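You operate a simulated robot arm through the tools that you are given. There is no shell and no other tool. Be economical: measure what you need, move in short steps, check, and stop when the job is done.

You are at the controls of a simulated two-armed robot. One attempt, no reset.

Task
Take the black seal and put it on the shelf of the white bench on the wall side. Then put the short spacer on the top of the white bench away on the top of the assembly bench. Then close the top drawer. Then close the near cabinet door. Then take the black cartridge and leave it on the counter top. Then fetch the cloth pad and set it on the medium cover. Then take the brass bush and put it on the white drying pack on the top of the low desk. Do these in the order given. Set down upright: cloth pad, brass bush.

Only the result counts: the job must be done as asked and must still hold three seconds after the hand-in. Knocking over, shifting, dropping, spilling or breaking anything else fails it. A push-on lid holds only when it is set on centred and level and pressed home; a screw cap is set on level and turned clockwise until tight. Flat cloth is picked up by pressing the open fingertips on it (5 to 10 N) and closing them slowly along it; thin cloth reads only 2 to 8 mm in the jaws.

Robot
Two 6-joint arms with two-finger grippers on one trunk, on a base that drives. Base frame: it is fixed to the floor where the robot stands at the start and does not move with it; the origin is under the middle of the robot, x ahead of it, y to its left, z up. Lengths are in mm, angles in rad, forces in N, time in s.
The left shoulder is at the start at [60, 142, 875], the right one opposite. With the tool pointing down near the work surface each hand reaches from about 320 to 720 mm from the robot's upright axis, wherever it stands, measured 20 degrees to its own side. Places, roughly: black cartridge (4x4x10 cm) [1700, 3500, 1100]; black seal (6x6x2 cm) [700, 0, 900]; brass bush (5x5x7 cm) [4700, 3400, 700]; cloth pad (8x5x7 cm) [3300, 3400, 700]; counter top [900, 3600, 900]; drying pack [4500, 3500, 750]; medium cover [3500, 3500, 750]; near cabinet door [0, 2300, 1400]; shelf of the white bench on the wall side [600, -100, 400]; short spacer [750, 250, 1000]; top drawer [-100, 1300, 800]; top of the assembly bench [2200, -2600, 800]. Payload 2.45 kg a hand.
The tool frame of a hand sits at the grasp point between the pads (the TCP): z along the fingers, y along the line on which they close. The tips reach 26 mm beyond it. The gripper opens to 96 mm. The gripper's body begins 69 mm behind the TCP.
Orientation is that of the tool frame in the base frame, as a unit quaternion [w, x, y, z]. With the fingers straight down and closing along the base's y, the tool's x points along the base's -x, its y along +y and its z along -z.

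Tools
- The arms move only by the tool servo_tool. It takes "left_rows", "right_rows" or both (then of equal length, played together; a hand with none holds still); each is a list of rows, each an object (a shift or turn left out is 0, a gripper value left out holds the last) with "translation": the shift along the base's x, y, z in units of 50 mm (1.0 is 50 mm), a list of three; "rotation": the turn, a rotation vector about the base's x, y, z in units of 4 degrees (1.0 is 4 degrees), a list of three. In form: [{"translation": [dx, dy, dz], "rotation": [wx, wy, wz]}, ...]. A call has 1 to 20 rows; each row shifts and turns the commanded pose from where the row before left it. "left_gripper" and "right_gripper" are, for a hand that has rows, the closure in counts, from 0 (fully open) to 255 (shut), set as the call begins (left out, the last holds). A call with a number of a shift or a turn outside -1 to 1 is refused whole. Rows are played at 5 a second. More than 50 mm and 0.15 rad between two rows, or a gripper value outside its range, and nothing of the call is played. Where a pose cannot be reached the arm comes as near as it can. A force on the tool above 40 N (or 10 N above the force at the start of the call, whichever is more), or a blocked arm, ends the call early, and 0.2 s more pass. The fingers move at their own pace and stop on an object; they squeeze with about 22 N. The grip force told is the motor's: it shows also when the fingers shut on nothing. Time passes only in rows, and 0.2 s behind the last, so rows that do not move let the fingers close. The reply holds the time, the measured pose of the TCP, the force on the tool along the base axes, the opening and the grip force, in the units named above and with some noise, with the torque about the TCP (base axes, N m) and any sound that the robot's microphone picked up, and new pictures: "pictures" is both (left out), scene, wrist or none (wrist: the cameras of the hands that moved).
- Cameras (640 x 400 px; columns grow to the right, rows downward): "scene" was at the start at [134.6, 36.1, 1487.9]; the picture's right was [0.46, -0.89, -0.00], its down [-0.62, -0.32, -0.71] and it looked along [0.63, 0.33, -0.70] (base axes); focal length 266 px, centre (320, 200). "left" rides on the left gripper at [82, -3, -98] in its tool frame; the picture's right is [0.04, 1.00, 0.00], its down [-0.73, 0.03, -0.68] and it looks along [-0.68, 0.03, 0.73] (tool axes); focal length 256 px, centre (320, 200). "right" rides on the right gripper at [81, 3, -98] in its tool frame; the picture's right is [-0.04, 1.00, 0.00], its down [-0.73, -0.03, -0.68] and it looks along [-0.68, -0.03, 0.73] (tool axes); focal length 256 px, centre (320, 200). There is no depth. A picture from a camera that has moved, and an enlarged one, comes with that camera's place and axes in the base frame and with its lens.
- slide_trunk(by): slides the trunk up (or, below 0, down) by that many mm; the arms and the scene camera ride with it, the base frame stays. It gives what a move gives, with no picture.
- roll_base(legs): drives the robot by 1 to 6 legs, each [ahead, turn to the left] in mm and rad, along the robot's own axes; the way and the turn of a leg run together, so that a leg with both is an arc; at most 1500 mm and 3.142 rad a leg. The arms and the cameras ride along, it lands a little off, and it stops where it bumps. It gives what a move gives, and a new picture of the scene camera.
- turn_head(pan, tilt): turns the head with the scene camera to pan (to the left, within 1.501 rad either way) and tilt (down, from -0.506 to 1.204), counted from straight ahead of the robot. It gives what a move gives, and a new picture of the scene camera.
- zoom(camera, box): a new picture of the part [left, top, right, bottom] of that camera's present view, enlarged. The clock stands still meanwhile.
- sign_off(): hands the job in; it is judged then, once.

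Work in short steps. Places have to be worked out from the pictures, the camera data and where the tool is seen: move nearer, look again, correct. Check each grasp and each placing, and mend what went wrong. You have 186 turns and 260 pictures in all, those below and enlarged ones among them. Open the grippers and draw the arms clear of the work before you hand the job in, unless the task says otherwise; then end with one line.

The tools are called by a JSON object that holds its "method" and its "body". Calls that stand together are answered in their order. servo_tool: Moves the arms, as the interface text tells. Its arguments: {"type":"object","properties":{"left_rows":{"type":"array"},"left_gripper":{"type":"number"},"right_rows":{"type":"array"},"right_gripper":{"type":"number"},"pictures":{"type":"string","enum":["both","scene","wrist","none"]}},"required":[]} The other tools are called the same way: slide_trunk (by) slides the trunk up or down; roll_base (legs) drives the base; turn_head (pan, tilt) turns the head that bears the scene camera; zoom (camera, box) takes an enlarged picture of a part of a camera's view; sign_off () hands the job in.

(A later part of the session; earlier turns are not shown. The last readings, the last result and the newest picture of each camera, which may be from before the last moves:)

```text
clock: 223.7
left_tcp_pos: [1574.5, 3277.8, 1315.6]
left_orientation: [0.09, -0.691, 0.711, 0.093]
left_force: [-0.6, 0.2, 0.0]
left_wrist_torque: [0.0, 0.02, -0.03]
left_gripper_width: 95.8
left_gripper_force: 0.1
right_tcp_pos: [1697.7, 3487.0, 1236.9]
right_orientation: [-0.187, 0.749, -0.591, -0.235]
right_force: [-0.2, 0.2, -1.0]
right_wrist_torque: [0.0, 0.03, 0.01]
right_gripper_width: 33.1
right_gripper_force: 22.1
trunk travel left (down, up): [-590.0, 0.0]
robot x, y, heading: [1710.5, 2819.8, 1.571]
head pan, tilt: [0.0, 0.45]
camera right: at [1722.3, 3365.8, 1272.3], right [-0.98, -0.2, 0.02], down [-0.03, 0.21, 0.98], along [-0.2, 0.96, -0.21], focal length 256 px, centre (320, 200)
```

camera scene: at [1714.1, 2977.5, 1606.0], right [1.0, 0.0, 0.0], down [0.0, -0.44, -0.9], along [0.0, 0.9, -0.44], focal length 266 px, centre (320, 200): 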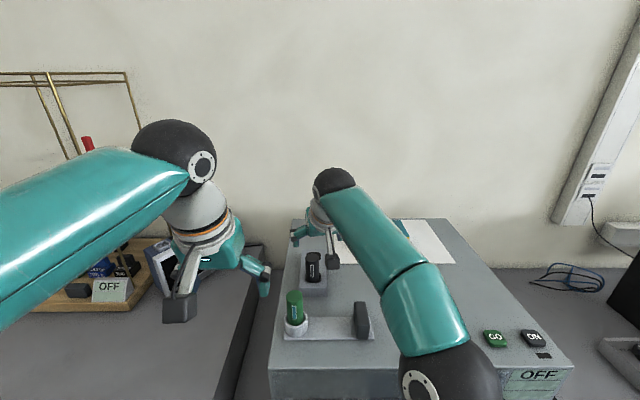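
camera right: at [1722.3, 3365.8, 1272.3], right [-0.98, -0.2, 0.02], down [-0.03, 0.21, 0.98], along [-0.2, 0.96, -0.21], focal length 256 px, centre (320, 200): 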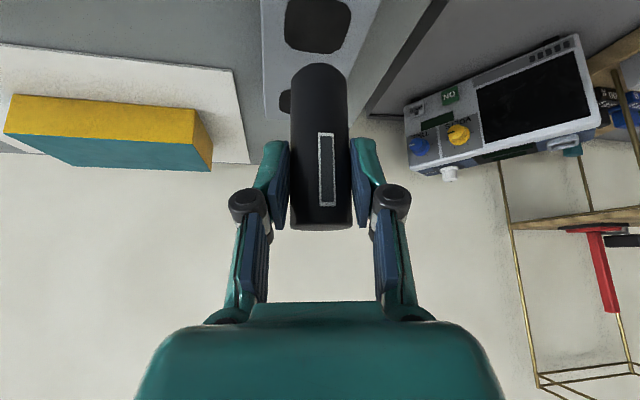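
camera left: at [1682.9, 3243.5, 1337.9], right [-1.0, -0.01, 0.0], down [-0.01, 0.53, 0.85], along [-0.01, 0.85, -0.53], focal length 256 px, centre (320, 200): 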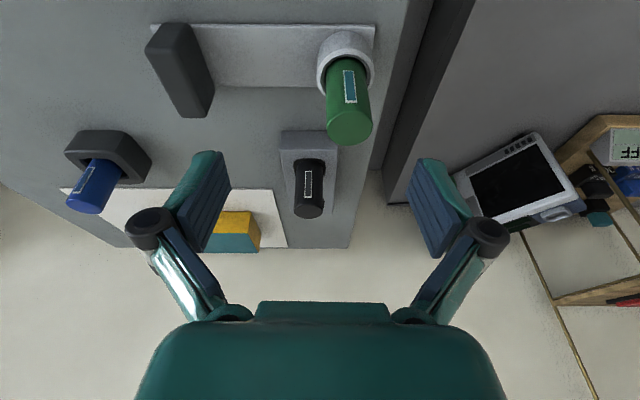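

The cartridge is out of its holder. I sidestep past the green one while lifting, pull the hand back, and then reposition toward the right end of the sink counter.

{"method": "servo_tool", "body": {"right_rows": [{"translation": [0.6, 0, 0.2]}, {"translation": [0.4, -0.4, 0.2]}, {"translation": [0, -0.8, 0.2]}, {"translation": [0, -0.9, 0.1]}, {"translation": [0, -0.9, 0]}, {"translation": [0, -0.9, 0]}, {"translation": [0.2, -0.9, 0]}, {}], "left_rows": [{"translation": [-0.3, -0.5, 0]}, {"translation": [-0.3, -0.5, 0]}, {"translation": [-0.3, -0.5, 0]}, {"translation": [-0.3, -0.5, 0]}, {"translation": [-0.3, -0.5, 0]}, {"translation": [-0.3, -0.5, 0]}, {"translation": [-0.3, -0.5, 0]}, {}], "pictures": "scene"}}

```text
clock: 225.5
left_tcp_pos: [1470.2, 3104.5, 1313.3]
left_orientation: [0.089, -0.69, 0.712, 0.092]
left_force: [0.1, 0.5, -0.2]
left_wrist_torque: [-0.01, 0.03, -0.01]
left_gripper_width: 95.8
left_gripper_force: 0.1
right_tcp_pos: [1756.4, 3247.9, 1271.3]
right_orientation: [-0.189, 0.748, -0.592, -0.233]
right_force: [-0.6, 0.3, -0.2]
right_wrist_torque: [-0.05, 0.0, 0.02]
right_gripper_width: 32.9
right_gripper_force: 22.1
trunk travel left (down, up): [-590.0, 0.0]
robot x, y, heading: [1712.4, 2821.6, 1.575]
head pan, tilt: [0.0, 0.45]
camera scene: at [1713.8, 2975.7, 1606.2], right [1.0, 0.0, 0.0], down [0.0, -0.44, -0.9], along [0.0, 0.9, -0.44], focal length 266 px, centre (320, 200)
```

scene: 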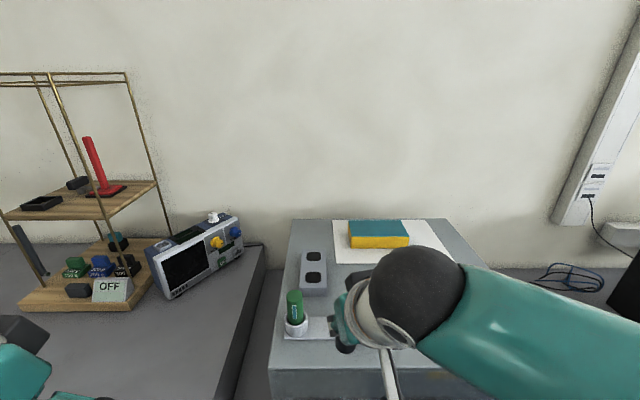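

The cartridge is clear and the green one is undisturbed. I back up and turn left toward the counter.

{"method": "roll_base", "body": {"legs": [[-100, 0], [0, 0.5]]}}

{"method": "turn_head", "body": {"pan": 0, "tilt": 0.75}}

```text
clock: 228.2
left_tcp_pos: [1365.5, 2846.9, 1315.2]
left_orientation: [-0.066, 0.846, -0.517, -0.112]
left_force: [0.1, 0.9, 0.4]
left_wrist_torque: [0.02, 0.01, -0.04]
left_gripper_width: 95.8
left_gripper_force: 0.0
right_tcp_pos: [1546.0, 3111.8, 1272.6]
right_orientation: [-0.124, 0.873, -0.385, -0.273]
right_force: [0.5, 0.0, -0.8]
right_wrist_torque: [0.0, 0.03, 0.01]
right_gripper_width: 32.8
right_gripper_force: 22.1
trunk travel left (down, up): [-590.0, 0.0]
robot x, y, heading: [1724.9, 2724.4, 2.075]
head pan, tilt: [0.0, 0.45]
camera scene: at [1650.2, 2856.8, 1606.5], right [0.88, 0.48, 0.0], down [0.21, -0.38, -0.9], along [-0.43, 0.79, -0.44], focal length 266 px, centre (320, 200)
```

scene: 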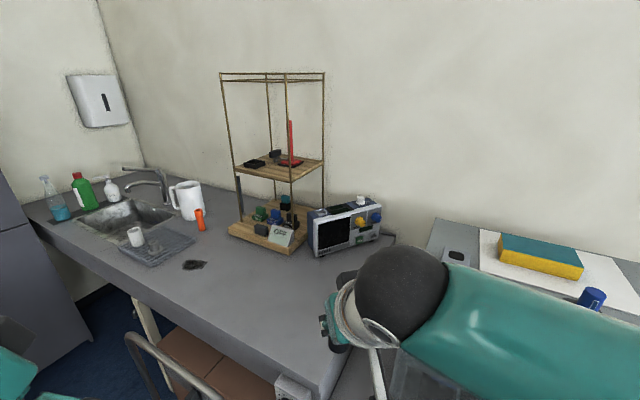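

```text
clock: 229.0
left_tcp_pos: [1365.5, 2846.0, 1315.8]
left_orientation: [-0.064, 0.846, -0.517, -0.113]
left_force: [0.4, 0.1, 0.9]
left_wrist_torque: [-0.03, 0.01, 0.02]
left_gripper_width: 96.0
left_gripper_force: 0.0
right_tcp_pos: [1547.8, 3112.8, 1272.6]
right_orientation: [-0.124, 0.872, -0.385, -0.275]
right_force: [0.8, 0.4, -0.7]
right_wrist_torque: [0.01, 0.01, -0.02]
right_gripper_width: 33.1
right_gripper_force: 21.0
trunk travel left (down, up): [-590.0, 0.0]
robot x, y, heading: [1721.8, 2727.6, 2.08]
head pan, tilt: [0.0, 0.75]
camera scene: at [1655.3, 2849.1, 1580.1], right [0.88, 0.48, 0.0], down [0.33, -0.6, -0.73], along [-0.35, 0.64, -0.68], focal length 266 px, centre (320, 200)
```

scene: 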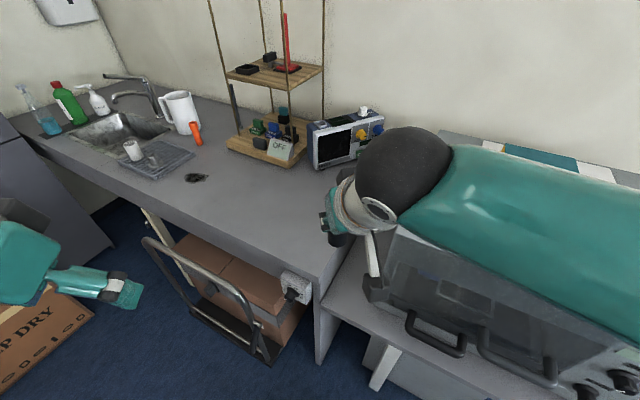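

The counter's right end is free around (1340,3320). I extend the right arm there, staying well above the surface.

{"method": "servo_tool", "body": {"right_rows": [{"translation": [-0.46, 0.46, -0.5]}, {"translation": [-0.46, 0.46, -0.5]}, {"translation": [-0.46, 0.46, -0.5]}, {"translation": [-0.46, 0.46, -0.5]}, {"translation": [-0.46, 0.46, -0.5]}, {"translation": [-0.46, 0.46, -0.5]}, {"translation": [-0.46, 0.46, -0.5]}, {"translation": [-0.46, 0.46, -0.5]}, {"translation": [-0.46, 0.46, -0.5]}, {}]}}

```text
clock: 231.2
left_tcp_pos: [1366.9, 2846.3, 1314.7]
left_orientation: [-0.062, 0.847, -0.516, -0.113]
left_force: [0.7, 0.6, -1.0]
left_wrist_torque: [0.0, 0.01, -0.02]
left_gripper_width: 96.0
left_gripper_force: 0.1
right_tcp_pos: [1339.2, 3318.5, 1048.0]
right_orientation: [-0.123, 0.873, -0.385, -0.274]
right_force: [-0.3, -1.8, -0.9]
right_wrist_torque: [-0.04, 0.02, -0.01]
right_gripper_width: 32.8
right_gripper_force: 22.2
trunk travel left (down, up): [-590.0, 0.0]
robot x, y, heading: [1724.4, 2721.2, 2.072]
head pan, tilt: [0.0, 0.75]
camera scene: at [1655.7, 2848.4, 1580.2], right [0.88, 0.48, 0.0], down [0.33, -0.6, -0.73], along [-0.35, 0.64, -0.68], focal length 266 px, centre (320, 200)
camera right: at [1420.2, 3224.7, 1081.8], right [-0.76, -0.65, 0.02], down [-0.12, 0.17, 0.98], along [-0.64, 0.74, -0.21], focal length 256 px, centre (320, 200)
```

scene: 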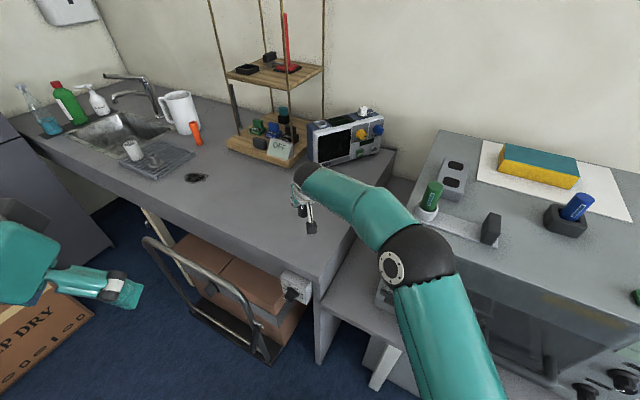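
right: 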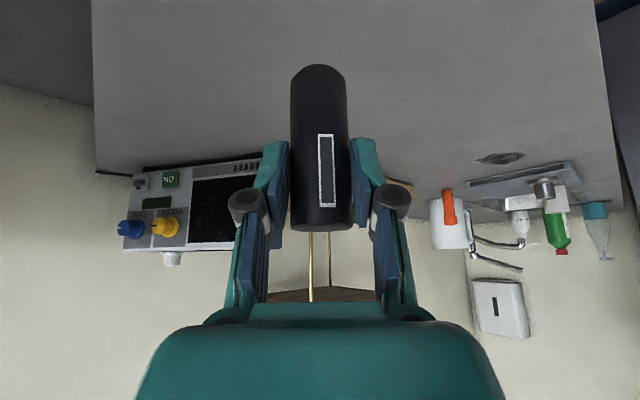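

The cartridge is over the free area. I lower until contact.

{"method": "servo_tool", "body": {"right_rows": [{"translation": [0, 0, -0.6]}, {"translation": [0, 0, -0.6]}, {"translation": [0, 0, -0.2]}, {"translation": [0, 0, -0.15]}, {"translation": [0, 0, -0.15]}, {"translation": [0, 0, -0.15]}, {"translation": [0, 0, -0.15]}, {"translation": [0, 0, -0.15]}, {"translation": [0, 0, -0.15]}, {"translation": [0, 0, -0.15]}, {"translation": [0, 0, -0.15]}, {"translation": [0, 0, -0.15]}], "pictures": "wrist"}}

```text
clock: 233.8
left_tcp_pos: [1367.0, 2845.4, 1315.3]
left_orientation: [-0.064, 0.847, -0.516, -0.113]
left_force: [-0.1, -0.1, -0.4]
left_wrist_torque: [0.02, -0.02, 0.0]
left_gripper_width: 95.8
left_gripper_force: 0.1
right_tcp_pos: [1340.4, 3317.1, 912.3]
right_orientation: [-0.124, 0.872, -0.385, -0.276]
right_force: [1.0, -1.9, 19.4]
right_wrist_torque: [0.19, 0.19, -0.01]
right_gripper_width: 33.4
right_gripper_force: 21.7
trunk travel left (down, up): [-590.0, 0.0]
robot x, y, heading: [1721.8, 2725.8, 2.077]
head pan, tilt: [0.0, 0.75]
camera right: at [1420.8, 3223.9, 946.6], right [-0.76, -0.65, 0.02], down [-0.12, 0.17, 0.98], along [-0.64, 0.74, -0.21], focal length 256 px, centre (320, 200)
```

right: 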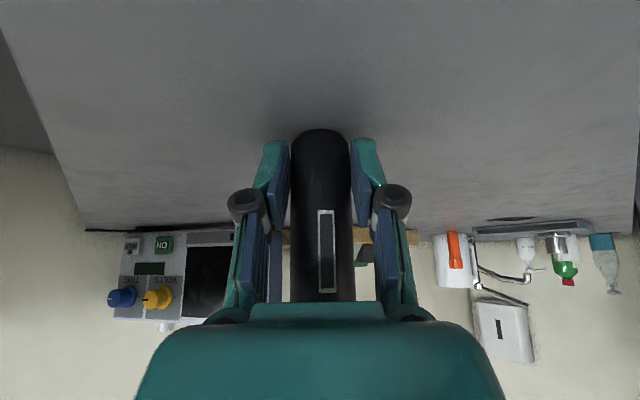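

It is standing on the counter; it slid up a little in the grip on contact. I open and back out along the tool axis.

{"method": "servo_tool", "body": {"right_rows": [{"translation": [0, 0, 0.05]}, {}, {}, {}, {}], "right_gripper": 90, "pictures": "wrist"}}

```text
clock: 235.0
left_tcp_pos: [1365.6, 2847.3, 1314.6]
left_orientation: [-0.064, 0.846, -0.517, -0.112]
left_force: [-0.2, 0.3, -0.4]
left_wrist_torque: [0.01, 0.01, 0.01]
left_gripper_width: 95.9
left_gripper_force: 0.1
right_tcp_pos: [1339.5, 3318.9, 913.0]
right_orientation: [-0.123, 0.873, -0.385, -0.274]
right_force: [0.7, -0.2, 0.0]
right_wrist_torque: [0.01, 0.01, 0.02]
right_gripper_width: 62.2
right_gripper_force: 0.0
trunk travel left (down, up): [-590.0, 0.0]
robot x, y, heading: [1723.4, 2725.0, 2.079]
head pan, tilt: [0.0, 0.75]
camera right: at [1420.1, 3225.3, 946.8], right [-0.76, -0.65, 0.02], down [-0.12, 0.17, 0.98], along [-0.64, 0.74, -0.21], focal length 256 px, centre (320, 200)
```

right: 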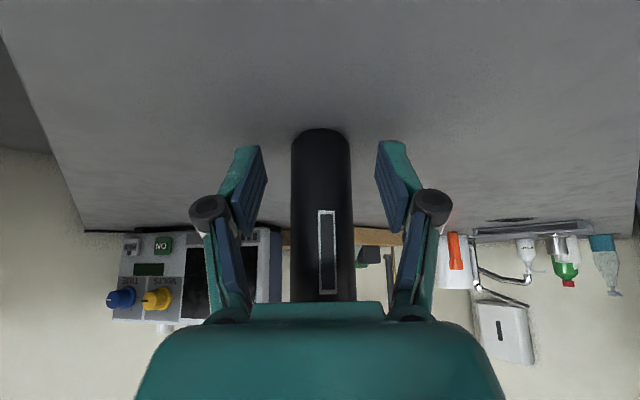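

It's standing free. I withdraw.

{"method": "servo_tool", "body": {"right_rows": [{"translation": [0.32, -0.33, 0.6]}, {"translation": [0.36, -0.37, 0.74]}, {"translation": [0.36, -0.37, 0.74]}, {"translation": [0.36, -0.37, 0.74]}, {"translation": [0.4, -0.6, 0.5]}, {"translation": [0.4, -0.6, 0.5]}, {"translation": [0.4, -0.6, 0.5]}, {}]}}

```text
clock: 236.8
left_tcp_pos: [1364.7, 2848.2, 1314.4]
left_orientation: [-0.064, 0.847, -0.516, -0.112]
left_force: [-0.2, -0.1, 0.5]
left_wrist_torque: [-0.01, -0.03, -0.01]
left_gripper_width: 95.9
left_gripper_force: 0.1
right_tcp_pos: [1470.5, 3157.3, 1127.5]
right_orientation: [-0.123, 0.873, -0.385, -0.273]
right_force: [-0.7, 0.1, 0.1]
right_wrist_torque: [0.0, -0.01, 0.02]
right_gripper_width: 62.0
right_gripper_force: 0.2
trunk travel left (down, up): [-590.0, 0.0]
robot x, y, heading: [1719.8, 2723.9, 2.079]
head pan, tilt: [0.0, 0.75]
camera scene: at [1654.0, 2850.2, 1579.9], right [0.88, 0.48, 0.0], down [0.33, -0.6, -0.73], along [-0.35, 0.64, -0.68], focal length 266 px, centre (320, 200)
camera right: at [1550.4, 3063.5, 1162.3], right [-0.76, -0.65, 0.02], down [-0.13, 0.17, 0.98], along [-0.64, 0.74, -0.21], focal length 256 px, centre (320, 200)
```

scene: 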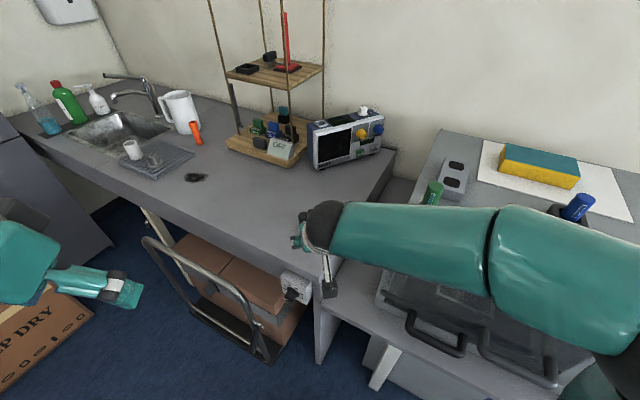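
right: 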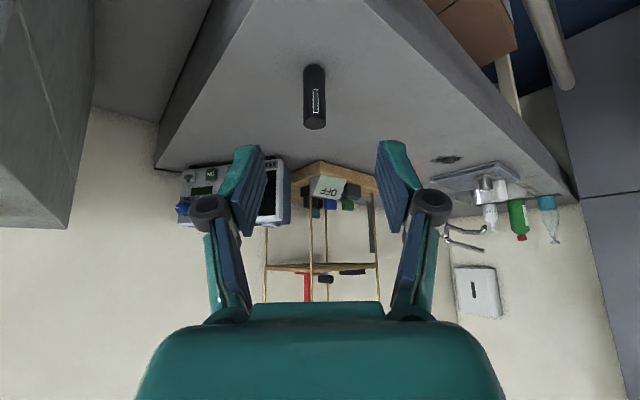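

The cartridge stands on the counter. I stow the right hand, then look toward the right end of the room for the cloth pad.

{"method": "servo_tool", "body": {"right_rows": [{"translation": [0.2, -0.4, 0.85]}, {"translation": [0.2, -0.4, 0.85]}, {"translation": [0.2, -0.4, 0.85]}, {"translation": [0.3, 0, 0.2], "rotation": [-0.7, -0.68, 0]}, {"translation": [0.3, 0, 0.2], "rotation": [-0.7, -0.68, 0]}, {"translation": [0.3, 0, 0.2], "rotation": [-0.7, -0.68, 0]}, {"translation": [0.3, 0, 0.2], "rotation": [-0.7, -0.68, 0]}, {"translation": [0.3, 0, 0], "rotation": [-0.7, -0.68, 0]}, {"translation": [0.3, 0, 0], "rotation": [-0.7, -0.68, 0]}, {"translation": [0.3, 0, 0], "rotation": [-0.7, -0.68, 0]}, {"translation": [0.3, 0, 0], "rotation": [-0.7, -0.68, 0]}, {"translation": [0.3, 0, 0], "rotation": [-0.7, -0.68, 0]}, {"translation": [0.2, 0, 0], "rotation": [0, 0, -0.94]}, {"translation": [0.2, 0, 0], "rotation": [0, 0, -0.94]}, {"translation": [0.2, 0, 0], "rotation": [0, 0, -0.94]}, {"translation": [0.2, 0, 0], "rotation": [0, 0, -0.94]}, {}], "pictures": "none"}}

{"method": "roll_base", "body": {"legs": [[-500, 0], [0, -0.5], [0, -0.55]]}}

{"method": "turn_head", "body": {"pan": -0.4, "tilt": 0.4}}

```text
clock: 240.4
left_tcp_pos: [1365.2, 2846.6, 1314.9]
left_orientation: [-0.065, 0.847, -0.516, -0.112]
left_force: [0.4, -0.7, -0.4]
left_wrist_torque: [-0.01, -0.01, 0.01]
left_gripper_width: 96.0
left_gripper_force: 0.0
right_tcp_pos: [1674.9, 3097.9, 1296.1]
right_orientation: [-0.01, 0.856, -0.517, 0.006]
right_force: [0.0, 0.8, -0.5]
right_wrist_torque: [0.0, 0.03, 0.02]
right_gripper_width: 61.8
right_gripper_force: 0.0
trunk travel left (down, up): [-590.0, 0.0]
robot x, y, heading: [1726.4, 2721.1, 2.072]
head pan, tilt: [0.0, 0.75]
```

```text
clock: 246.7
left_tcp_pos: [1888.3, 2656.4, 1313.9]
left_orientation: [0.111, -0.475, 0.87, 0.066]
left_force: [0.3, 0.1, -0.5]
left_wrist_torque: [0.03, 0.01, 0.0]
left_gripper_width: 96.0
left_gripper_force: 0.1
right_tcp_pos: [2261.0, 2514.3, 1296.9]
right_orientation: [0.005, -0.483, 0.875, -0.009]
right_force: [0.2, 0.2, -0.2]
right_wrist_torque: [0.0, 0.02, 0.01]
right_gripper_width: 62.0
right_gripper_force: 0.1
trunk travel left (down, up): [-590.0, 0.0]
robot x, y, heading: [1939.9, 2301.2, 1.023]
head pan, tilt: [0.0, 0.75]
camera scene: at [2016.3, 2420.6, 1580.1], right [0.85, -0.52, 0.0], down [-0.35, -0.58, -0.73], along [0.38, 0.63, -0.68], focal length 266 px, centre (320, 200)
```

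scene: 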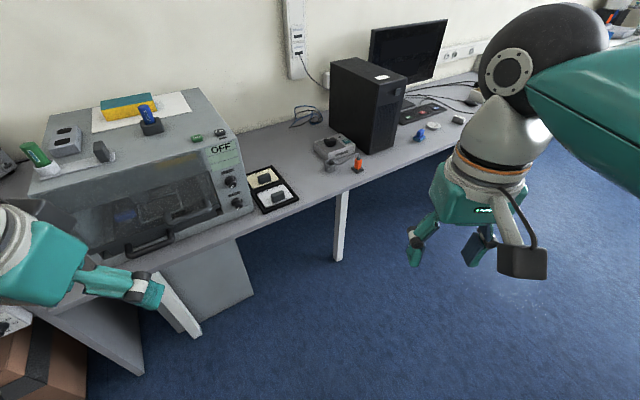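

```text
clock: 247.5
left_tcp_pos: [1887.6, 2656.5, 1315.1]
left_orientation: [0.113, -0.475, 0.87, 0.066]
left_force: [-0.8, 0.0, 0.8]
left_wrist_torque: [-0.02, -0.04, 0.01]
left_gripper_width: 95.8
left_gripper_force: 0.0
right_tcp_pos: [2258.6, 2514.0, 1296.4]
right_orientation: [0.004, -0.484, 0.875, -0.011]
right_force: [0.6, -0.3, -0.3]
right_wrist_torque: [-0.03, -0.04, 0.02]
right_gripper_width: 62.2
right_gripper_force: 0.1
trunk travel left (down, up): [-590.0, 0.0]
robot x, y, heading: [1940.1, 2295.2, 1.023]
head pan, tilt: [-0.4, 0.4]
camera scene: at [2047.3, 2404.6, 1611.2], right [0.59, -0.81, 0.0], down [-0.32, -0.23, -0.92], along [0.75, 0.54, -0.39], focal length 266 px, centre (320, 200)
```

scene: 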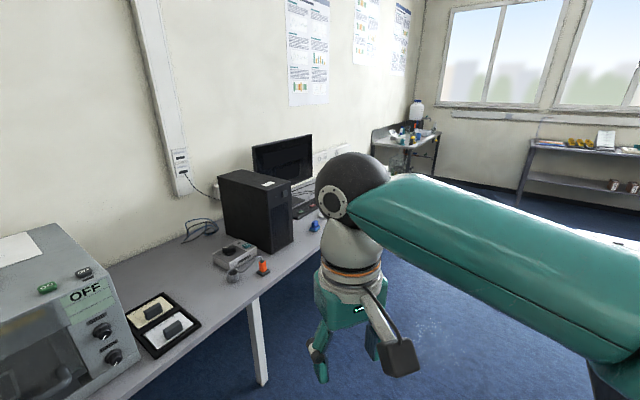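

I check the floor and the dark bench to the right before driving along the wall desk.

{"method": "turn_head", "body": {"pan": -1.3, "tilt": 0.5}}

```text
clock: 248.7
left_tcp_pos: [1888.5, 2655.7, 1315.4]
left_orientation: [0.112, -0.475, 0.87, 0.066]
left_force: [-0.2, 0.4, -0.2]
left_wrist_torque: [0.02, 0.01, 0.01]
left_gripper_width: 96.0
left_gripper_force: 0.1
right_tcp_pos: [2260.6, 2513.4, 1297.2]
right_orientation: [0.005, -0.483, 0.875, -0.011]
right_force: [0.2, 0.1, -0.4]
right_wrist_torque: [0.02, 0.02, 0.02]
right_gripper_width: 62.0
right_gripper_force: 0.1
trunk travel left (down, up): [-590.0, 0.0]
robot x, y, heading: [1940.5, 2299.4, 1.023]
head pan, tilt: [-1.3, 0.499]
camera scene: at [2060.9, 2325.2, 1602.1], right [-0.27, -0.96, 0.0], down [-0.46, 0.13, -0.88], along [0.85, -0.24, -0.48], focal length 266 px, centre (320, 200)
```

scene: 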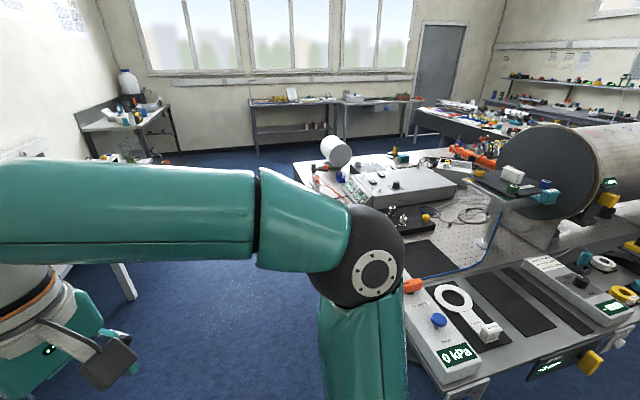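

The corridor between the dark bench (north edge y≈1950) and the wall desk is wide enough. I drive along it and turn to face the desk.

{"method": "roll_base", "body": {"legs": [[0, -0.42], [0, -0.4], [1290, 0], [0, 0.5], [0, 0.45], [0, 0.42]]}}

{"method": "turn_head", "body": {"pan": 0, "tilt": 0.5}}

```text
clock: 262.4
left_tcp_pos: [2973.9, 2841.6, 1315.1]
left_orientation: [0.09, -0.69, 0.712, 0.094]
left_force: [0.0, -0.2, 0.3]
left_wrist_torque: [-0.01, -0.01, 0.0]
left_gripper_width: 96.0
left_gripper_force: 0.1
right_tcp_pos: [3366.8, 2912.3, 1295.9]
right_orientation: [0.008, -0.7, 0.714, -0.009]
right_force: [1.1, -0.4, 0.0]
right_wrist_torque: [0.0, 0.01, 0.0]
right_gripper_width: 62.1
right_gripper_force: 0.1
trunk travel left (down, up): [-590.0, 0.0]
robot x, y, heading: [3231.6, 2561.4, 1.554]
head pan, tilt: [-1.3, 0.499]
camera scene: at [3322.3, 2646.0, 1602.1], right [0.25, -0.97, 0.0], down [-0.46, -0.12, -0.88], along [0.85, 0.22, -0.48], focal length 266 px, centre (320, 200)
```

scene: 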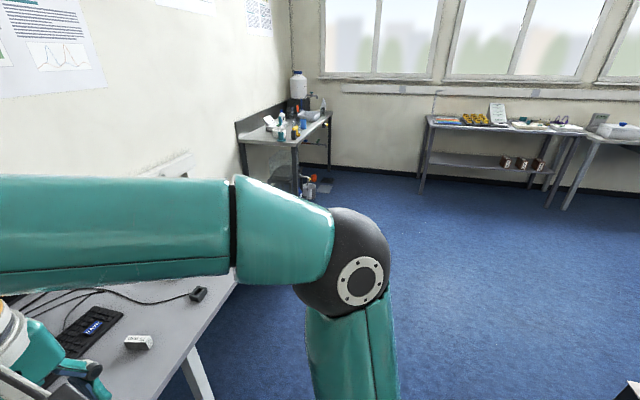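

```text
clock: 263.9
left_tcp_pos: [2973.7, 2842.8, 1315.9]
left_orientation: [0.09, -0.691, 0.711, 0.093]
left_force: [0.0, 0.0, 0.0]
left_wrist_torque: [0.01, -0.04, -0.01]
left_gripper_width: 96.0
left_gripper_force: 0.1
right_tcp_pos: [3366.6, 2911.1, 1297.8]
right_orientation: [0.007, -0.7, 0.714, -0.008]
right_force: [0.0, -0.1, -0.4]
right_wrist_torque: [0.01, 0.0, 0.0]
right_gripper_width: 62.2
right_gripper_force: 0.0
trunk travel left (down, up): [-590.0, 0.0]
robot x, y, heading: [3234.9, 2559.7, 1.555]
head pan, tilt: [0.0, 0.499]
camera scene: at [3235.1, 2713.6, 1602.0], right [1.0, -0.02, 0.0], down [-0.01, -0.48, -0.88], along [0.01, 0.88, -0.48], focal length 266 px, centre (320, 200)
```

scene: 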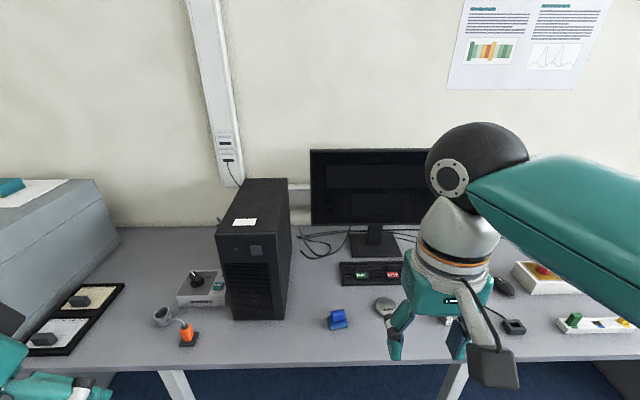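

Desk items are visible: a blue block and a round disc near the centre. I zoom in.

{"method": "zoom", "body": {"camera": "scene", "box": [300, 250, 460, 370]}}

{"method": "zoom", "body": {"camera": "right", "box": [0, 0, 640, 400]}}

```text
3.33 times, centred on (380, 310) of scene
camera zoom: at [3235.1, 2713.6, 1602.0], right [1.0, -0.02, 0.0], down [-0.01, -0.48, -0.88], along [0.01, 0.88, -0.48], focal length 886 px, centre (120, -167)
```

zoom: 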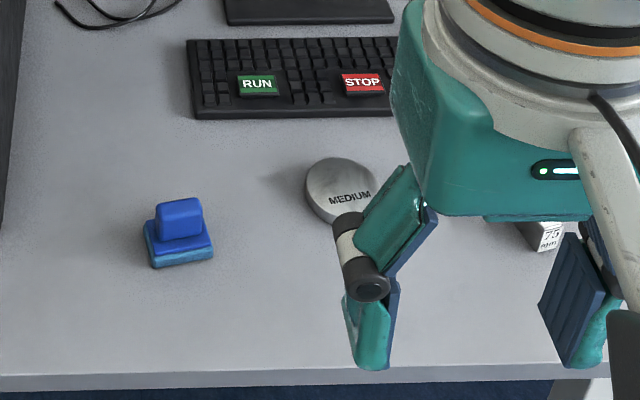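

```text
1.00 times, centred on (320, 200) of right (not enlarged: the box is as wide or as high as the picture)
camera zoom: at [3358.3, 2830.2, 1396.3], right [-1.0, 0.06, -0.02], down [0.03, 0.73, 0.68], along [0.06, 0.68, -0.73], focal length 256 px, centre (320, 200)
```

zoom: 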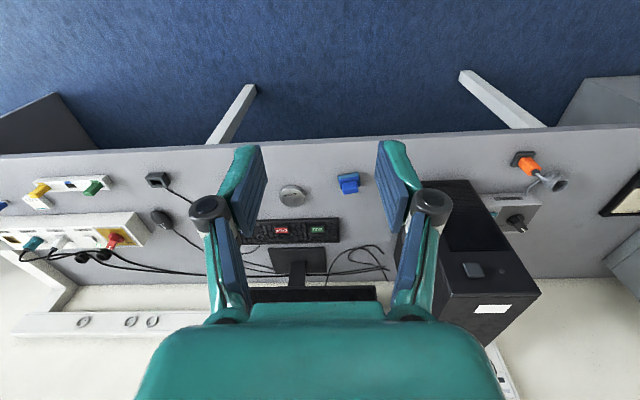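

The cloth pad (a blue block with a handle) is at about (3310,3392,710) and the MEDIUM cover is near (3510,3430). I roll in and lower the trunk to working height.

{"method": "roll_base", "body": {"legs": [[0, 0.016], [225, 0]]}}

{"method": "slide_trunk", "body": {"by": -265}}

{"method": "zoom", "body": {"camera": "right", "box": [0, 0, 640, 400]}}

```text
clock: 265.9
left_tcp_pos: [2969.4, 3063.6, 1315.4]
left_orientation: [0.088, -0.695, 0.707, 0.093]
left_force: [0.9, 0.2, -0.3]
left_wrist_torque: [-0.05, 0.0, 0.02]
left_gripper_width: 96.1
left_gripper_force: 0.1
right_tcp_pos: [3360.1, 3139.0, 1297.0]
right_orientation: [0.007, -0.705, 0.709, -0.01]
right_force: [0.0, -0.1, -0.4]
right_wrist_torque: [-0.05, 0.02, -0.03]
right_gripper_width: 62.1
right_gripper_force: 0.1
trunk travel left (down, up): [-590.0, 0.0]
robot x, y, heading: [3229.4, 2788.0, 1.569]
head pan, tilt: [0.0, 0.499]
camera scene: at [3232.5, 2938.6, 1601.9], right [1.0, 0.0, 0.0], down [0.0, -0.48, -0.88], along [0.0, 0.88, -0.48], focal length 266 px, centre (320, 200)
```

scene: 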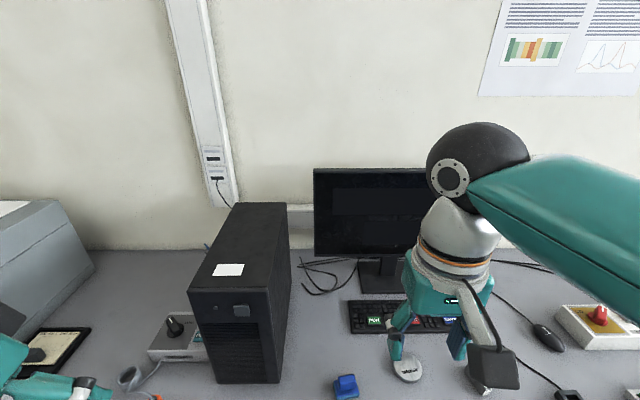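

```text
clock: 268.6
left_tcp_pos: [2969.1, 3061.8, 1051.1]
left_orientation: [0.089, -0.696, 0.707, 0.094]
left_force: [0.9, -0.2, 0.1]
left_wrist_torque: [0.0, 0.02, 0.0]
left_gripper_width: 96.0
left_gripper_force: 0.0
right_tcp_pos: [3360.0, 3137.4, 1032.4]
right_orientation: [0.007, -0.704, 0.71, -0.009]
right_force: [0.5, -0.3, 0.4]
right_wrist_torque: [0.04, -0.01, 0.01]
right_gripper_width: 62.1
right_gripper_force: 0.2
trunk travel left (down, up): [-325.0, 265.0]
robot x, y, heading: [3234.4, 2785.8, 1.57]
head pan, tilt: [0.0, 0.499]
```

```text
1.00 times, centred on (320, 200) of right (not enlarged: the box is as wide or as high as the picture)
camera zoom: at [3354.4, 3055.4, 1131.7], right [-1.0, 0.05, -0.02], down [0.02, 0.73, 0.68], along [0.05, 0.68, -0.73], focal length 256 px, centre (320, 200)
```

zoom: 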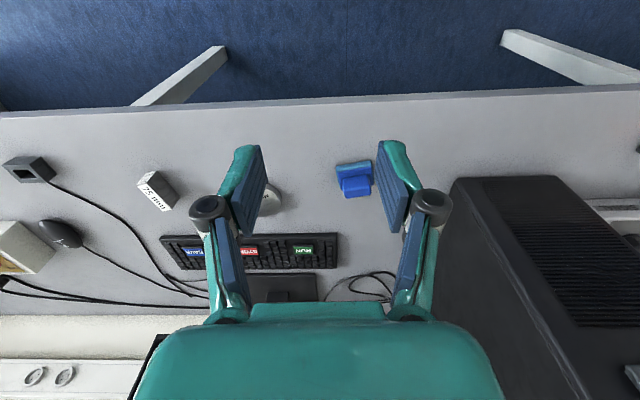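

The desk top is at about z≈663. I move the open right hand above the pad for a close look.

{"method": "servo_tool", "body": {"right_rows": [{"translation": [-0.146, 0.72, -0.5]}, {"translation": [-0.146, 0.72, -0.5]}, {"translation": [-0.146, 0.72, -0.5]}, {"translation": [-0.146, 0.72, -0.5]}, {"translation": [-0.146, 0.72, -0.5]}, {"translation": [-0.146, 0.72, -0.5]}, {"translation": [-0.146, 0.72, -0.5]}, {}], "right_gripper": 0, "pictures": "wrist"}}

```text
clock: 270.4
left_tcp_pos: [2969.1, 3062.2, 1050.6]
left_orientation: [0.09, -0.695, 0.707, 0.095]
left_force: [0.3, -0.2, 0.4]
left_wrist_torque: [0.02, 0.02, 0.01]
left_gripper_width: 96.0
left_gripper_force: 0.1
right_tcp_pos: [3310.5, 3388.9, 858.5]
right_orientation: [0.007, -0.704, 0.71, -0.009]
right_force: [-0.1, -0.1, -1.4]
right_wrist_torque: [-0.03, -0.02, -0.01]
right_gripper_width: 96.0
right_gripper_force: 0.1
trunk travel left (down, up): [-325.0, 265.0]
robot x, y, heading: [3233.4, 2786.8, 1.569]
head pan, tilt: [0.0, 0.499]
camera right: at [3304.4, 3306.8, 957.6], right [-1.0, 0.05, -0.02], down [0.02, 0.73, 0.68], along [0.05, 0.68, -0.73], focal length 256 px, centre (320, 200)
```

right: 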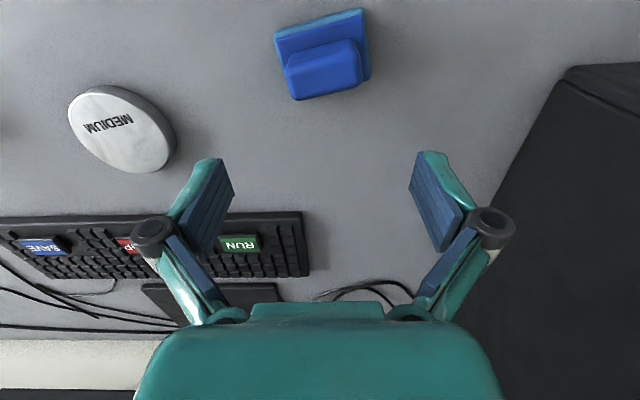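

The pad is centred near (3310,3374), turned about 13°. I yaw the hand 16° to match and descend to just above it.

{"method": "servo_tool", "body": {"right_rows": [{"translation": [0, -0.08, -0.35], "rotation": [0, 0, 1]}, {"translation": [0, -0.08, -0.35], "rotation": [0, 0, 1]}, {"translation": [0, -0.08, -0.35], "rotation": [0, 0, 1]}, {"translation": [0, -0.06, -0.35], "rotation": [0, 0, 1]}, {}], "pictures": "wrist"}}

```text
clock: 271.6
left_tcp_pos: [2970.3, 3062.2, 1051.7]
left_orientation: [0.089, -0.696, 0.707, 0.094]
left_force: [0.4, -0.2, -0.6]
left_wrist_torque: [0.01, 0.01, -0.01]
left_gripper_width: 95.9
left_gripper_force: 0.1
right_tcp_pos: [3309.2, 3373.5, 788.0]
right_orientation: [-0.009, 0.797, -0.604, 0.007]
right_force: [0.2, 0.2, -0.3]
right_wrist_torque: [0.04, 0.01, 0.02]
right_gripper_width: 96.3
right_gripper_force: 0.0
trunk travel left (down, up): [-325.0, 265.0]
robot x, y, heading: [3228.3, 2781.9, 1.571]
head pan, tilt: [0.0, 0.499]
camera right: at [3326.3, 3294.1, 886.7], right [-0.97, -0.23, -0.02], down [-0.18, 0.71, 0.68], along [-0.14, 0.66, -0.73], focal length 256 px, centre (320, 200)
```

right: 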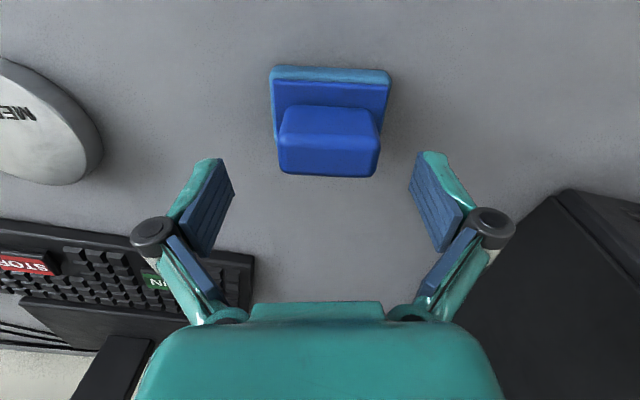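

The hand is aligned with the pad. I go down around the handle and close.

{"method": "servo_tool", "body": {"right_rows": [{"translation": [-0.04, 0.06, -0.5]}, {"translation": [-0.03, 0.06, -0.5]}, {"translation": [0, 0, -0.32]}, {}], "pictures": "none"}}

{"method": "servo_tool", "body": {"right_rows": [{}, {}, {}, {}, {}], "right_gripper": 255, "pictures": "wrist"}}

```text
clock: 272.6
left_tcp_pos: [2969.4, 3059.1, 1053.4]
left_orientation: [0.091, -0.696, 0.706, 0.095]
left_force: [-0.7, 0.8, -0.2]
left_wrist_torque: [-0.01, 0.05, 0.03]
left_gripper_width: 96.1
left_gripper_force: 0.0
right_tcp_pos: [3300.6, 3380.3, 732.7]
right_orientation: [-0.011, 0.796, -0.606, -0.002]
right_force: [-5.3, -11.5, 34.0]
right_wrist_torque: [-0.77, 0.88, 0.31]
right_gripper_width: 90.2
right_gripper_force: 26.0
trunk travel left (down, up): [-325.0, 265.0]
robot x, y, heading: [3232.1, 2787.5, 1.569]
head pan, tilt: [0.0, 0.499]
stopped in row 4 (right hand): the force on the tool passed its limit at 45 N (the readings are from after the stop); the commanded pose is now the measured one
```

```text
clock: 273.1
left_tcp_pos: [2968.7, 3058.9, 1053.0]
left_orientation: [0.091, -0.696, 0.706, 0.095]
left_force: [0.5, -0.2, 0.4]
left_wrist_torque: [0.0, 0.04, -0.01]
left_gripper_width: 95.8
left_gripper_force: 0.1
right_tcp_pos: [3297.1, 3381.5, 740.6]
right_orientation: [-0.014, 0.796, -0.605, -0.009]
right_force: [-7.7, -13.3, 42.4]
right_wrist_torque: [-1.35, 1.35, 0.47]
right_gripper_width: 69.3
right_gripper_force: 45.1
trunk travel left (down, up): [-325.0, 265.0]
robot x, y, heading: [3231.6, 2782.6, 1.572]
head pan, tilt: [0.0, 0.499]
stopped in row 2 (right hand): the force on the tool passed its limit at 52 N (the readings are from after the stop); the commanded pose is now the measured one
camera right: at [3315.8, 3297.4, 837.3], right [-0.97, -0.23, -0.01], down [-0.17, 0.69, 0.7], along [-0.16, 0.68, -0.71], focal length 256 px, centre (320, 200)
```

right: 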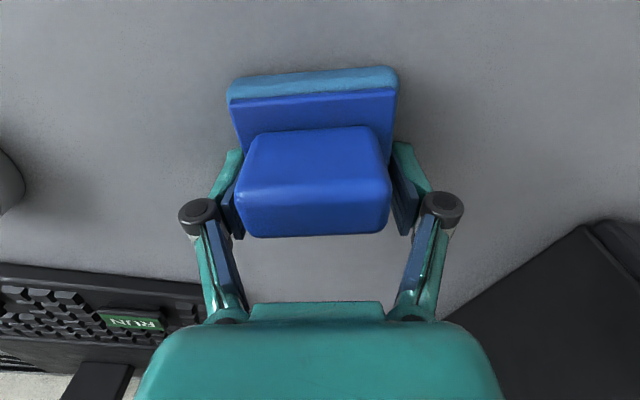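

The fingertips pressed on the pad's base, so it is taller than I judged. I ease up 8 mm and let the fingers close on the handle.

{"method": "servo_tool", "body": {"right_rows": [{"translation": [0, 0, 0.1]}, {"translation": [0, 0, 0.06]}, {}, {}, {}], "right_gripper": 255, "pictures": "wrist"}}

```text
clock: 274.3
left_tcp_pos: [2969.4, 3060.8, 1052.8]
left_orientation: [0.091, -0.696, 0.706, 0.094]
left_force: [-0.7, 0.0, 0.1]
left_wrist_torque: [0.02, 0.04, 0.02]
left_gripper_width: 95.9
left_gripper_force: 0.0
right_tcp_pos: [3299.1, 3381.2, 741.4]
right_orientation: [-0.012, 0.796, -0.605, -0.004]
right_force: [-10.5, -2.9, 14.6]
right_wrist_torque: [-0.41, 0.78, -0.14]
right_gripper_width: 69.6
right_gripper_force: 21.8
trunk travel left (down, up): [-325.0, 265.0]
robot x, y, heading: [3229.7, 2786.7, 1.575]
head pan, tilt: [0.0, 0.499]
camera right: at [3317.4, 3299.3, 838.3], right [-0.97, -0.23, -0.01], down [-0.17, 0.7, 0.69], along [-0.15, 0.68, -0.72], focal length 256 px, centre (320, 200)
```

right: 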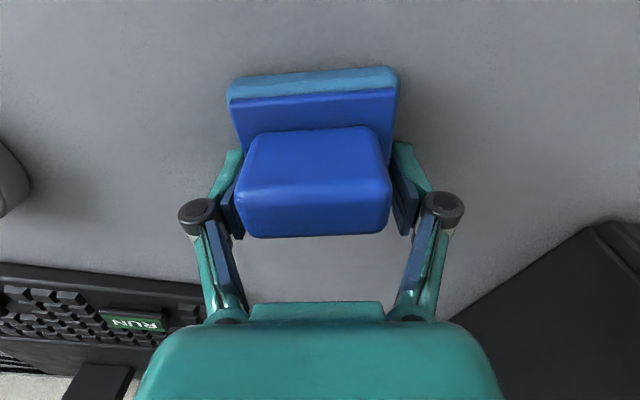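

It's gripped at 69.6 mm across the handle. I lift and check.

{"method": "servo_tool", "body": {"right_rows": [{"translation": [0, 0, 0.3]}, {"translation": [0, 0, 0.5]}, {"translation": [0, 0, 0.8]}, {}]}}

```text
clock: 275.3
left_tcp_pos: [2969.7, 3062.7, 1052.3]
left_orientation: [0.089, -0.696, 0.707, 0.094]
left_force: [0.3, -0.9, 0.0]
left_wrist_torque: [0.02, 0.04, -0.03]
left_gripper_width: 95.8
left_gripper_force: 0.0
right_tcp_pos: [3298.9, 3382.6, 819.7]
right_orientation: [-0.01, 0.795, -0.606, -0.003]
right_force: [-1.1, 0.4, -0.1]
right_wrist_torque: [0.03, 0.0, -0.01]
right_gripper_width: 69.2
right_gripper_force: 22.2
trunk travel left (down, up): [-325.0, 265.0]
robot x, y, heading: [3229.3, 2786.3, 1.575]
head pan, tilt: [0.0, 0.499]
camera scene: at [3232.5, 2937.3, 1336.9], right [1.0, 0.0, 0.0], down [0.0, -0.48, -0.88], along [0.0, 0.88, -0.48], focal length 266 px, centre (320, 200)
camera right: at [3317.6, 3300.5, 917.2], right [-0.97, -0.23, -0.01], down [-0.17, 0.7, 0.69], along [-0.15, 0.68, -0.72], focal length 256 px, centre (320, 200)
```

scene: 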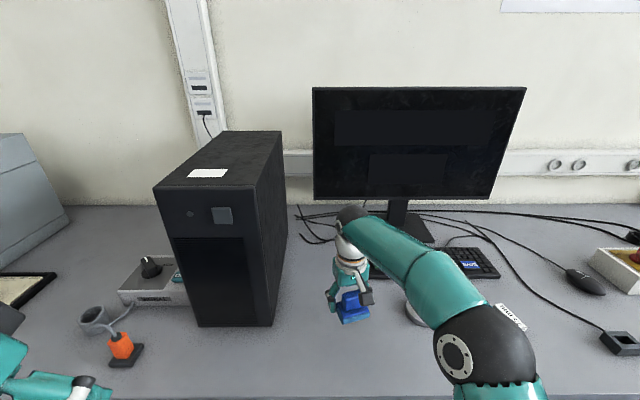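
right: 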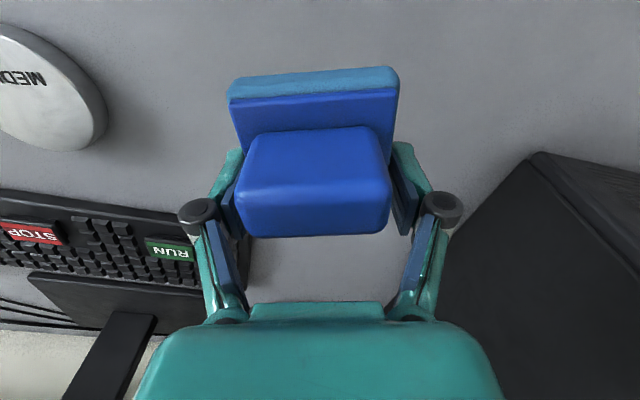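

The pad is held. The cover's top is estimated near (3505,3422,~728), so I carry the pad over it.

{"method": "servo_tool", "body": {"right_rows": [{"translation": [0.2, 0, 0.5]}, {"translation": [0.7, 0.1, 0]}, {"translation": [0.7, 0.1, 0]}, {"translation": [0.7, 0.1, 0]}, {"translation": [0.7, 0.1, 0]}, {"translation": [0.7, 0.1, 0]}, {"translation": [0.4, 0.1, 0]}, {}], "pictures": "both"}}

```text
clock: 277.1
left_tcp_pos: [2968.8, 3061.5, 1053.2]
left_orientation: [0.089, -0.696, 0.706, 0.094]
left_force: [0.2, -1.1, -0.6]
left_wrist_torque: [0.05, 0.04, 0.01]
left_gripper_width: 95.9
left_gripper_force: 0.1
right_tcp_pos: [3505.0, 3413.7, 845.6]
right_orientation: [-0.01, 0.796, -0.605, -0.004]
right_force: [-0.1, -0.1, -1.0]
right_wrist_torque: [-0.01, 0.02, 0.01]
right_gripper_width: 69.4
right_gripper_force: 21.6
trunk travel left (down, up): [-325.0, 265.0]
robot x, y, heading: [3229.5, 2782.6, 1.575]
head pan, tilt: [0.0, 0.499]
camera scene: at [3232.5, 2937.1, 1337.0], right [1.0, 0.0, 0.0], down [0.0, -0.48, -0.88], along [0.0, 0.88, -0.48], focal length 266 px, centre (320, 200)
camera right: at [3522.8, 3331.3, 942.1], right [-0.97, -0.23, -0.01], down [-0.17, 0.7, 0.69], along [-0.15, 0.68, -0.72], focal length 256 px, centre (320, 200)
```

scene: 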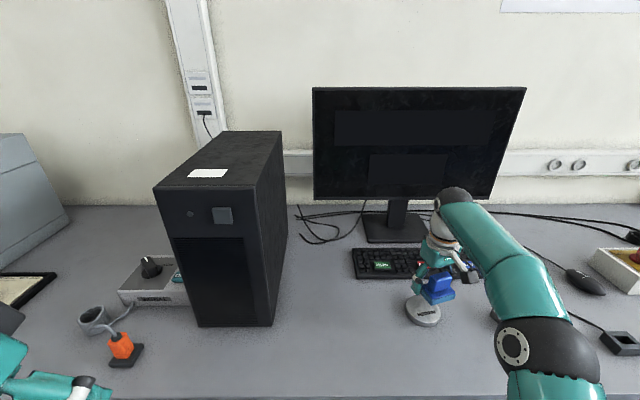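
right: 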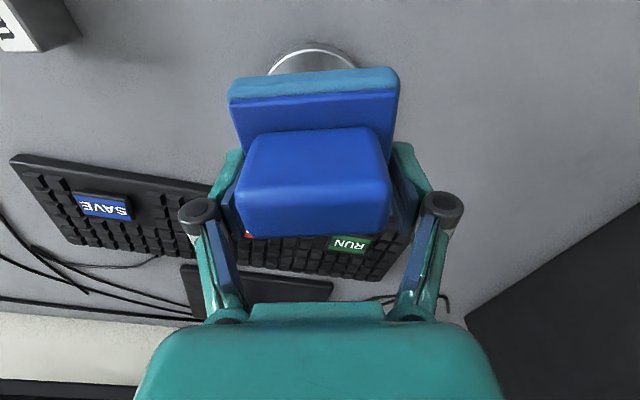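

The cover peeks out just behind the pad. I zoom the scene camera to get their relative position.

{"method": "zoom", "body": {"camera": "scene", "box": [384, 260, 484, 335]}}

```text
5.33 times, centred on (434, 298) of scene
camera zoom: at [3232.5, 2937.1, 1337.0], right [1.0, 0.0, 0.0], down [0.0, -0.48, -0.88], along [0.0, 0.88, -0.48], focal length 1417 px, centre (-288, -320)
```

zoom: 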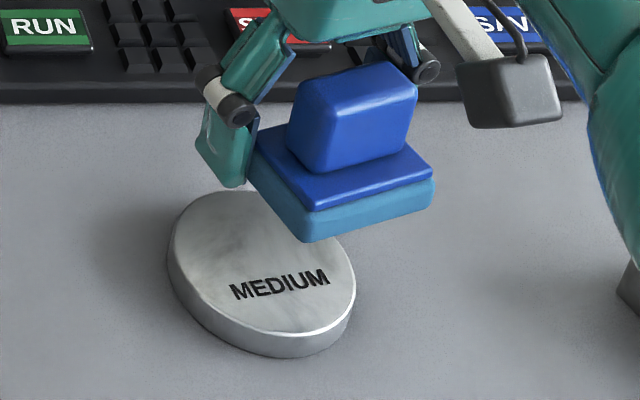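

The cover's top centre works out to (3511,3427) at z≈725–732. I shift over it and lower gently to contact.

{"method": "servo_tool", "body": {"right_rows": [{"translation": [0.12, 0.34, -0.3]}, {"translation": [0, 0, -0.5]}, {"translation": [0, 0, -0.3]}, {"translation": [0, 0, -0.12]}, {"translation": [0, 0, -0.12]}, {"translation": [0, 0, -0.1]}, {"translation": [0, 0, -0.1]}, {}], "pictures": "wrist"}}

{"method": "zoom", "body": {"camera": "scene", "box": [384, 260, 484, 335]}}

```text
clock: 278.9
left_tcp_pos: [2969.1, 3063.1, 1051.8]
left_orientation: [0.089, -0.696, 0.706, 0.094]
left_force: [0.3, -0.7, -0.4]
left_wrist_torque: [0.0, -0.03, 0.04]
left_gripper_width: 96.1
left_gripper_force: 0.0
right_tcp_pos: [3511.5, 3429.6, 768.3]
right_orientation: [-0.01, 0.796, -0.605, -0.004]
right_force: [0.4, 0.5, 0.4]
right_wrist_torque: [0.01, 0.0, 0.0]
right_gripper_width: 69.1
right_gripper_force: 21.9
trunk travel left (down, up): [-325.0, 265.0]
robot x, y, heading: [3233.6, 2790.7, 1.569]
head pan, tilt: [0.0, 0.499]
camera right: at [3528.8, 3347.9, 865.7], right [-0.97, -0.23, -0.01], down [-0.17, 0.7, 0.69], along [-0.15, 0.68, -0.72], focal length 256 px, centre (320, 200)
```

right: 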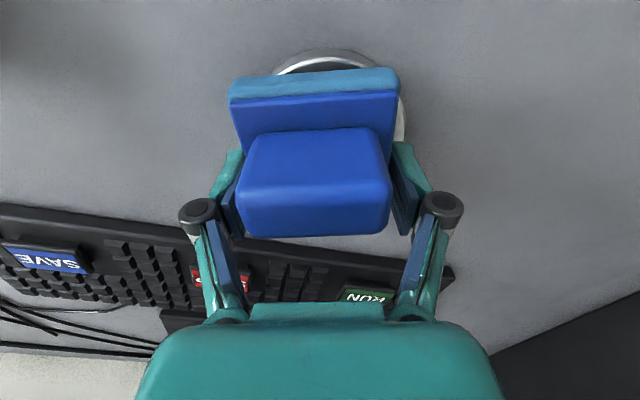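

```text
5.33 times, centred on (434, 298) of scene
camera zoom: at [3232.5, 2937.2, 1337.0], right [1.0, 0.0, 0.0], down [0.0, -0.48, -0.88], along [0.0, 0.88, -0.48], focal length 1417 px, centre (-288, -320)
```

zoom: 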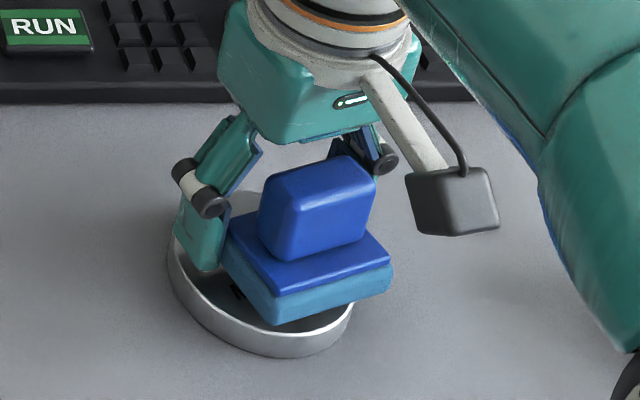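

The pad is about 14 mm too far right and 10 mm too near, so I correct and lower to contact.

{"method": "servo_tool", "body": {"right_rows": [{"translation": [-0.28, 0.2, 0]}, {"translation": [0, 0, -0.1]}, {"translation": [0, 0, -0.08]}, {"translation": [0, 0, -0.08]}, {"translation": [0, 0, -0.08]}, {"translation": [0, 0, -0.06]}], "pictures": "wrist"}}

{"method": "zoom", "body": {"camera": "scene", "box": [384, 260, 484, 335]}}

```text
clock: 280.4
left_tcp_pos: [2968.9, 3060.9, 1053.0]
left_orientation: [0.089, -0.696, 0.706, 0.094]
left_force: [0.0, -0.2, 0.0]
left_wrist_torque: [0.07, 0.01, 0.03]
left_gripper_width: 96.1
left_gripper_force: 0.1
right_tcp_pos: [3496.5, 3440.7, 757.2]
right_orientation: [-0.02, 0.794, -0.607, -0.01]
right_force: [-0.9, -2.1, 14.5]
right_wrist_torque: [-0.16, -0.11, -0.09]
right_gripper_width: 69.6
right_gripper_force: 22.5
trunk travel left (down, up): [-325.0, 265.0]
robot x, y, heading: [3229.2, 2785.3, 1.574]
head pan, tilt: [0.0, 0.499]
stopped in row 6 (right hand): the force on the tool passed its limit at 41 N (the readings are from after the stop); the commanded pose is now the measured one
camera right: at [3515.2, 3357.5, 853.6], right [-0.97, -0.22, -0.02], down [-0.17, 0.69, 0.71], along [-0.15, 0.69, -0.71], focal length 256 px, centre (320, 200)
```

right: 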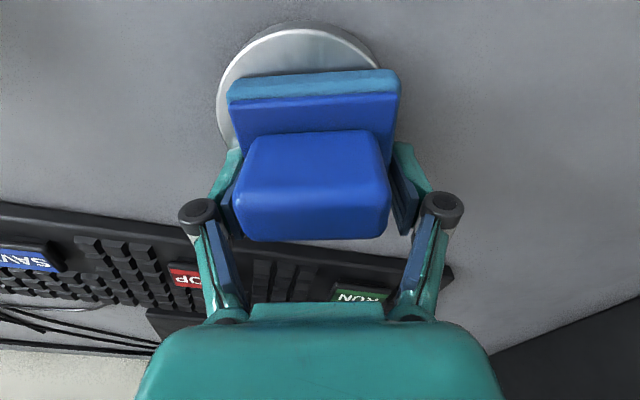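

```text
5.33 times, centred on (434, 298) of scene
camera zoom: at [3232.0, 2935.7, 1336.9], right [1.0, 0.0, 0.0], down [0.0, -0.48, -0.88], along [0.0, 0.88, -0.48], focal length 1417 px, centre (-288, -320)
```

zoom: 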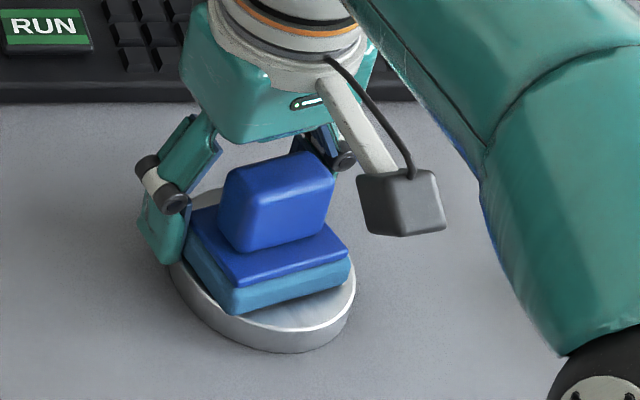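

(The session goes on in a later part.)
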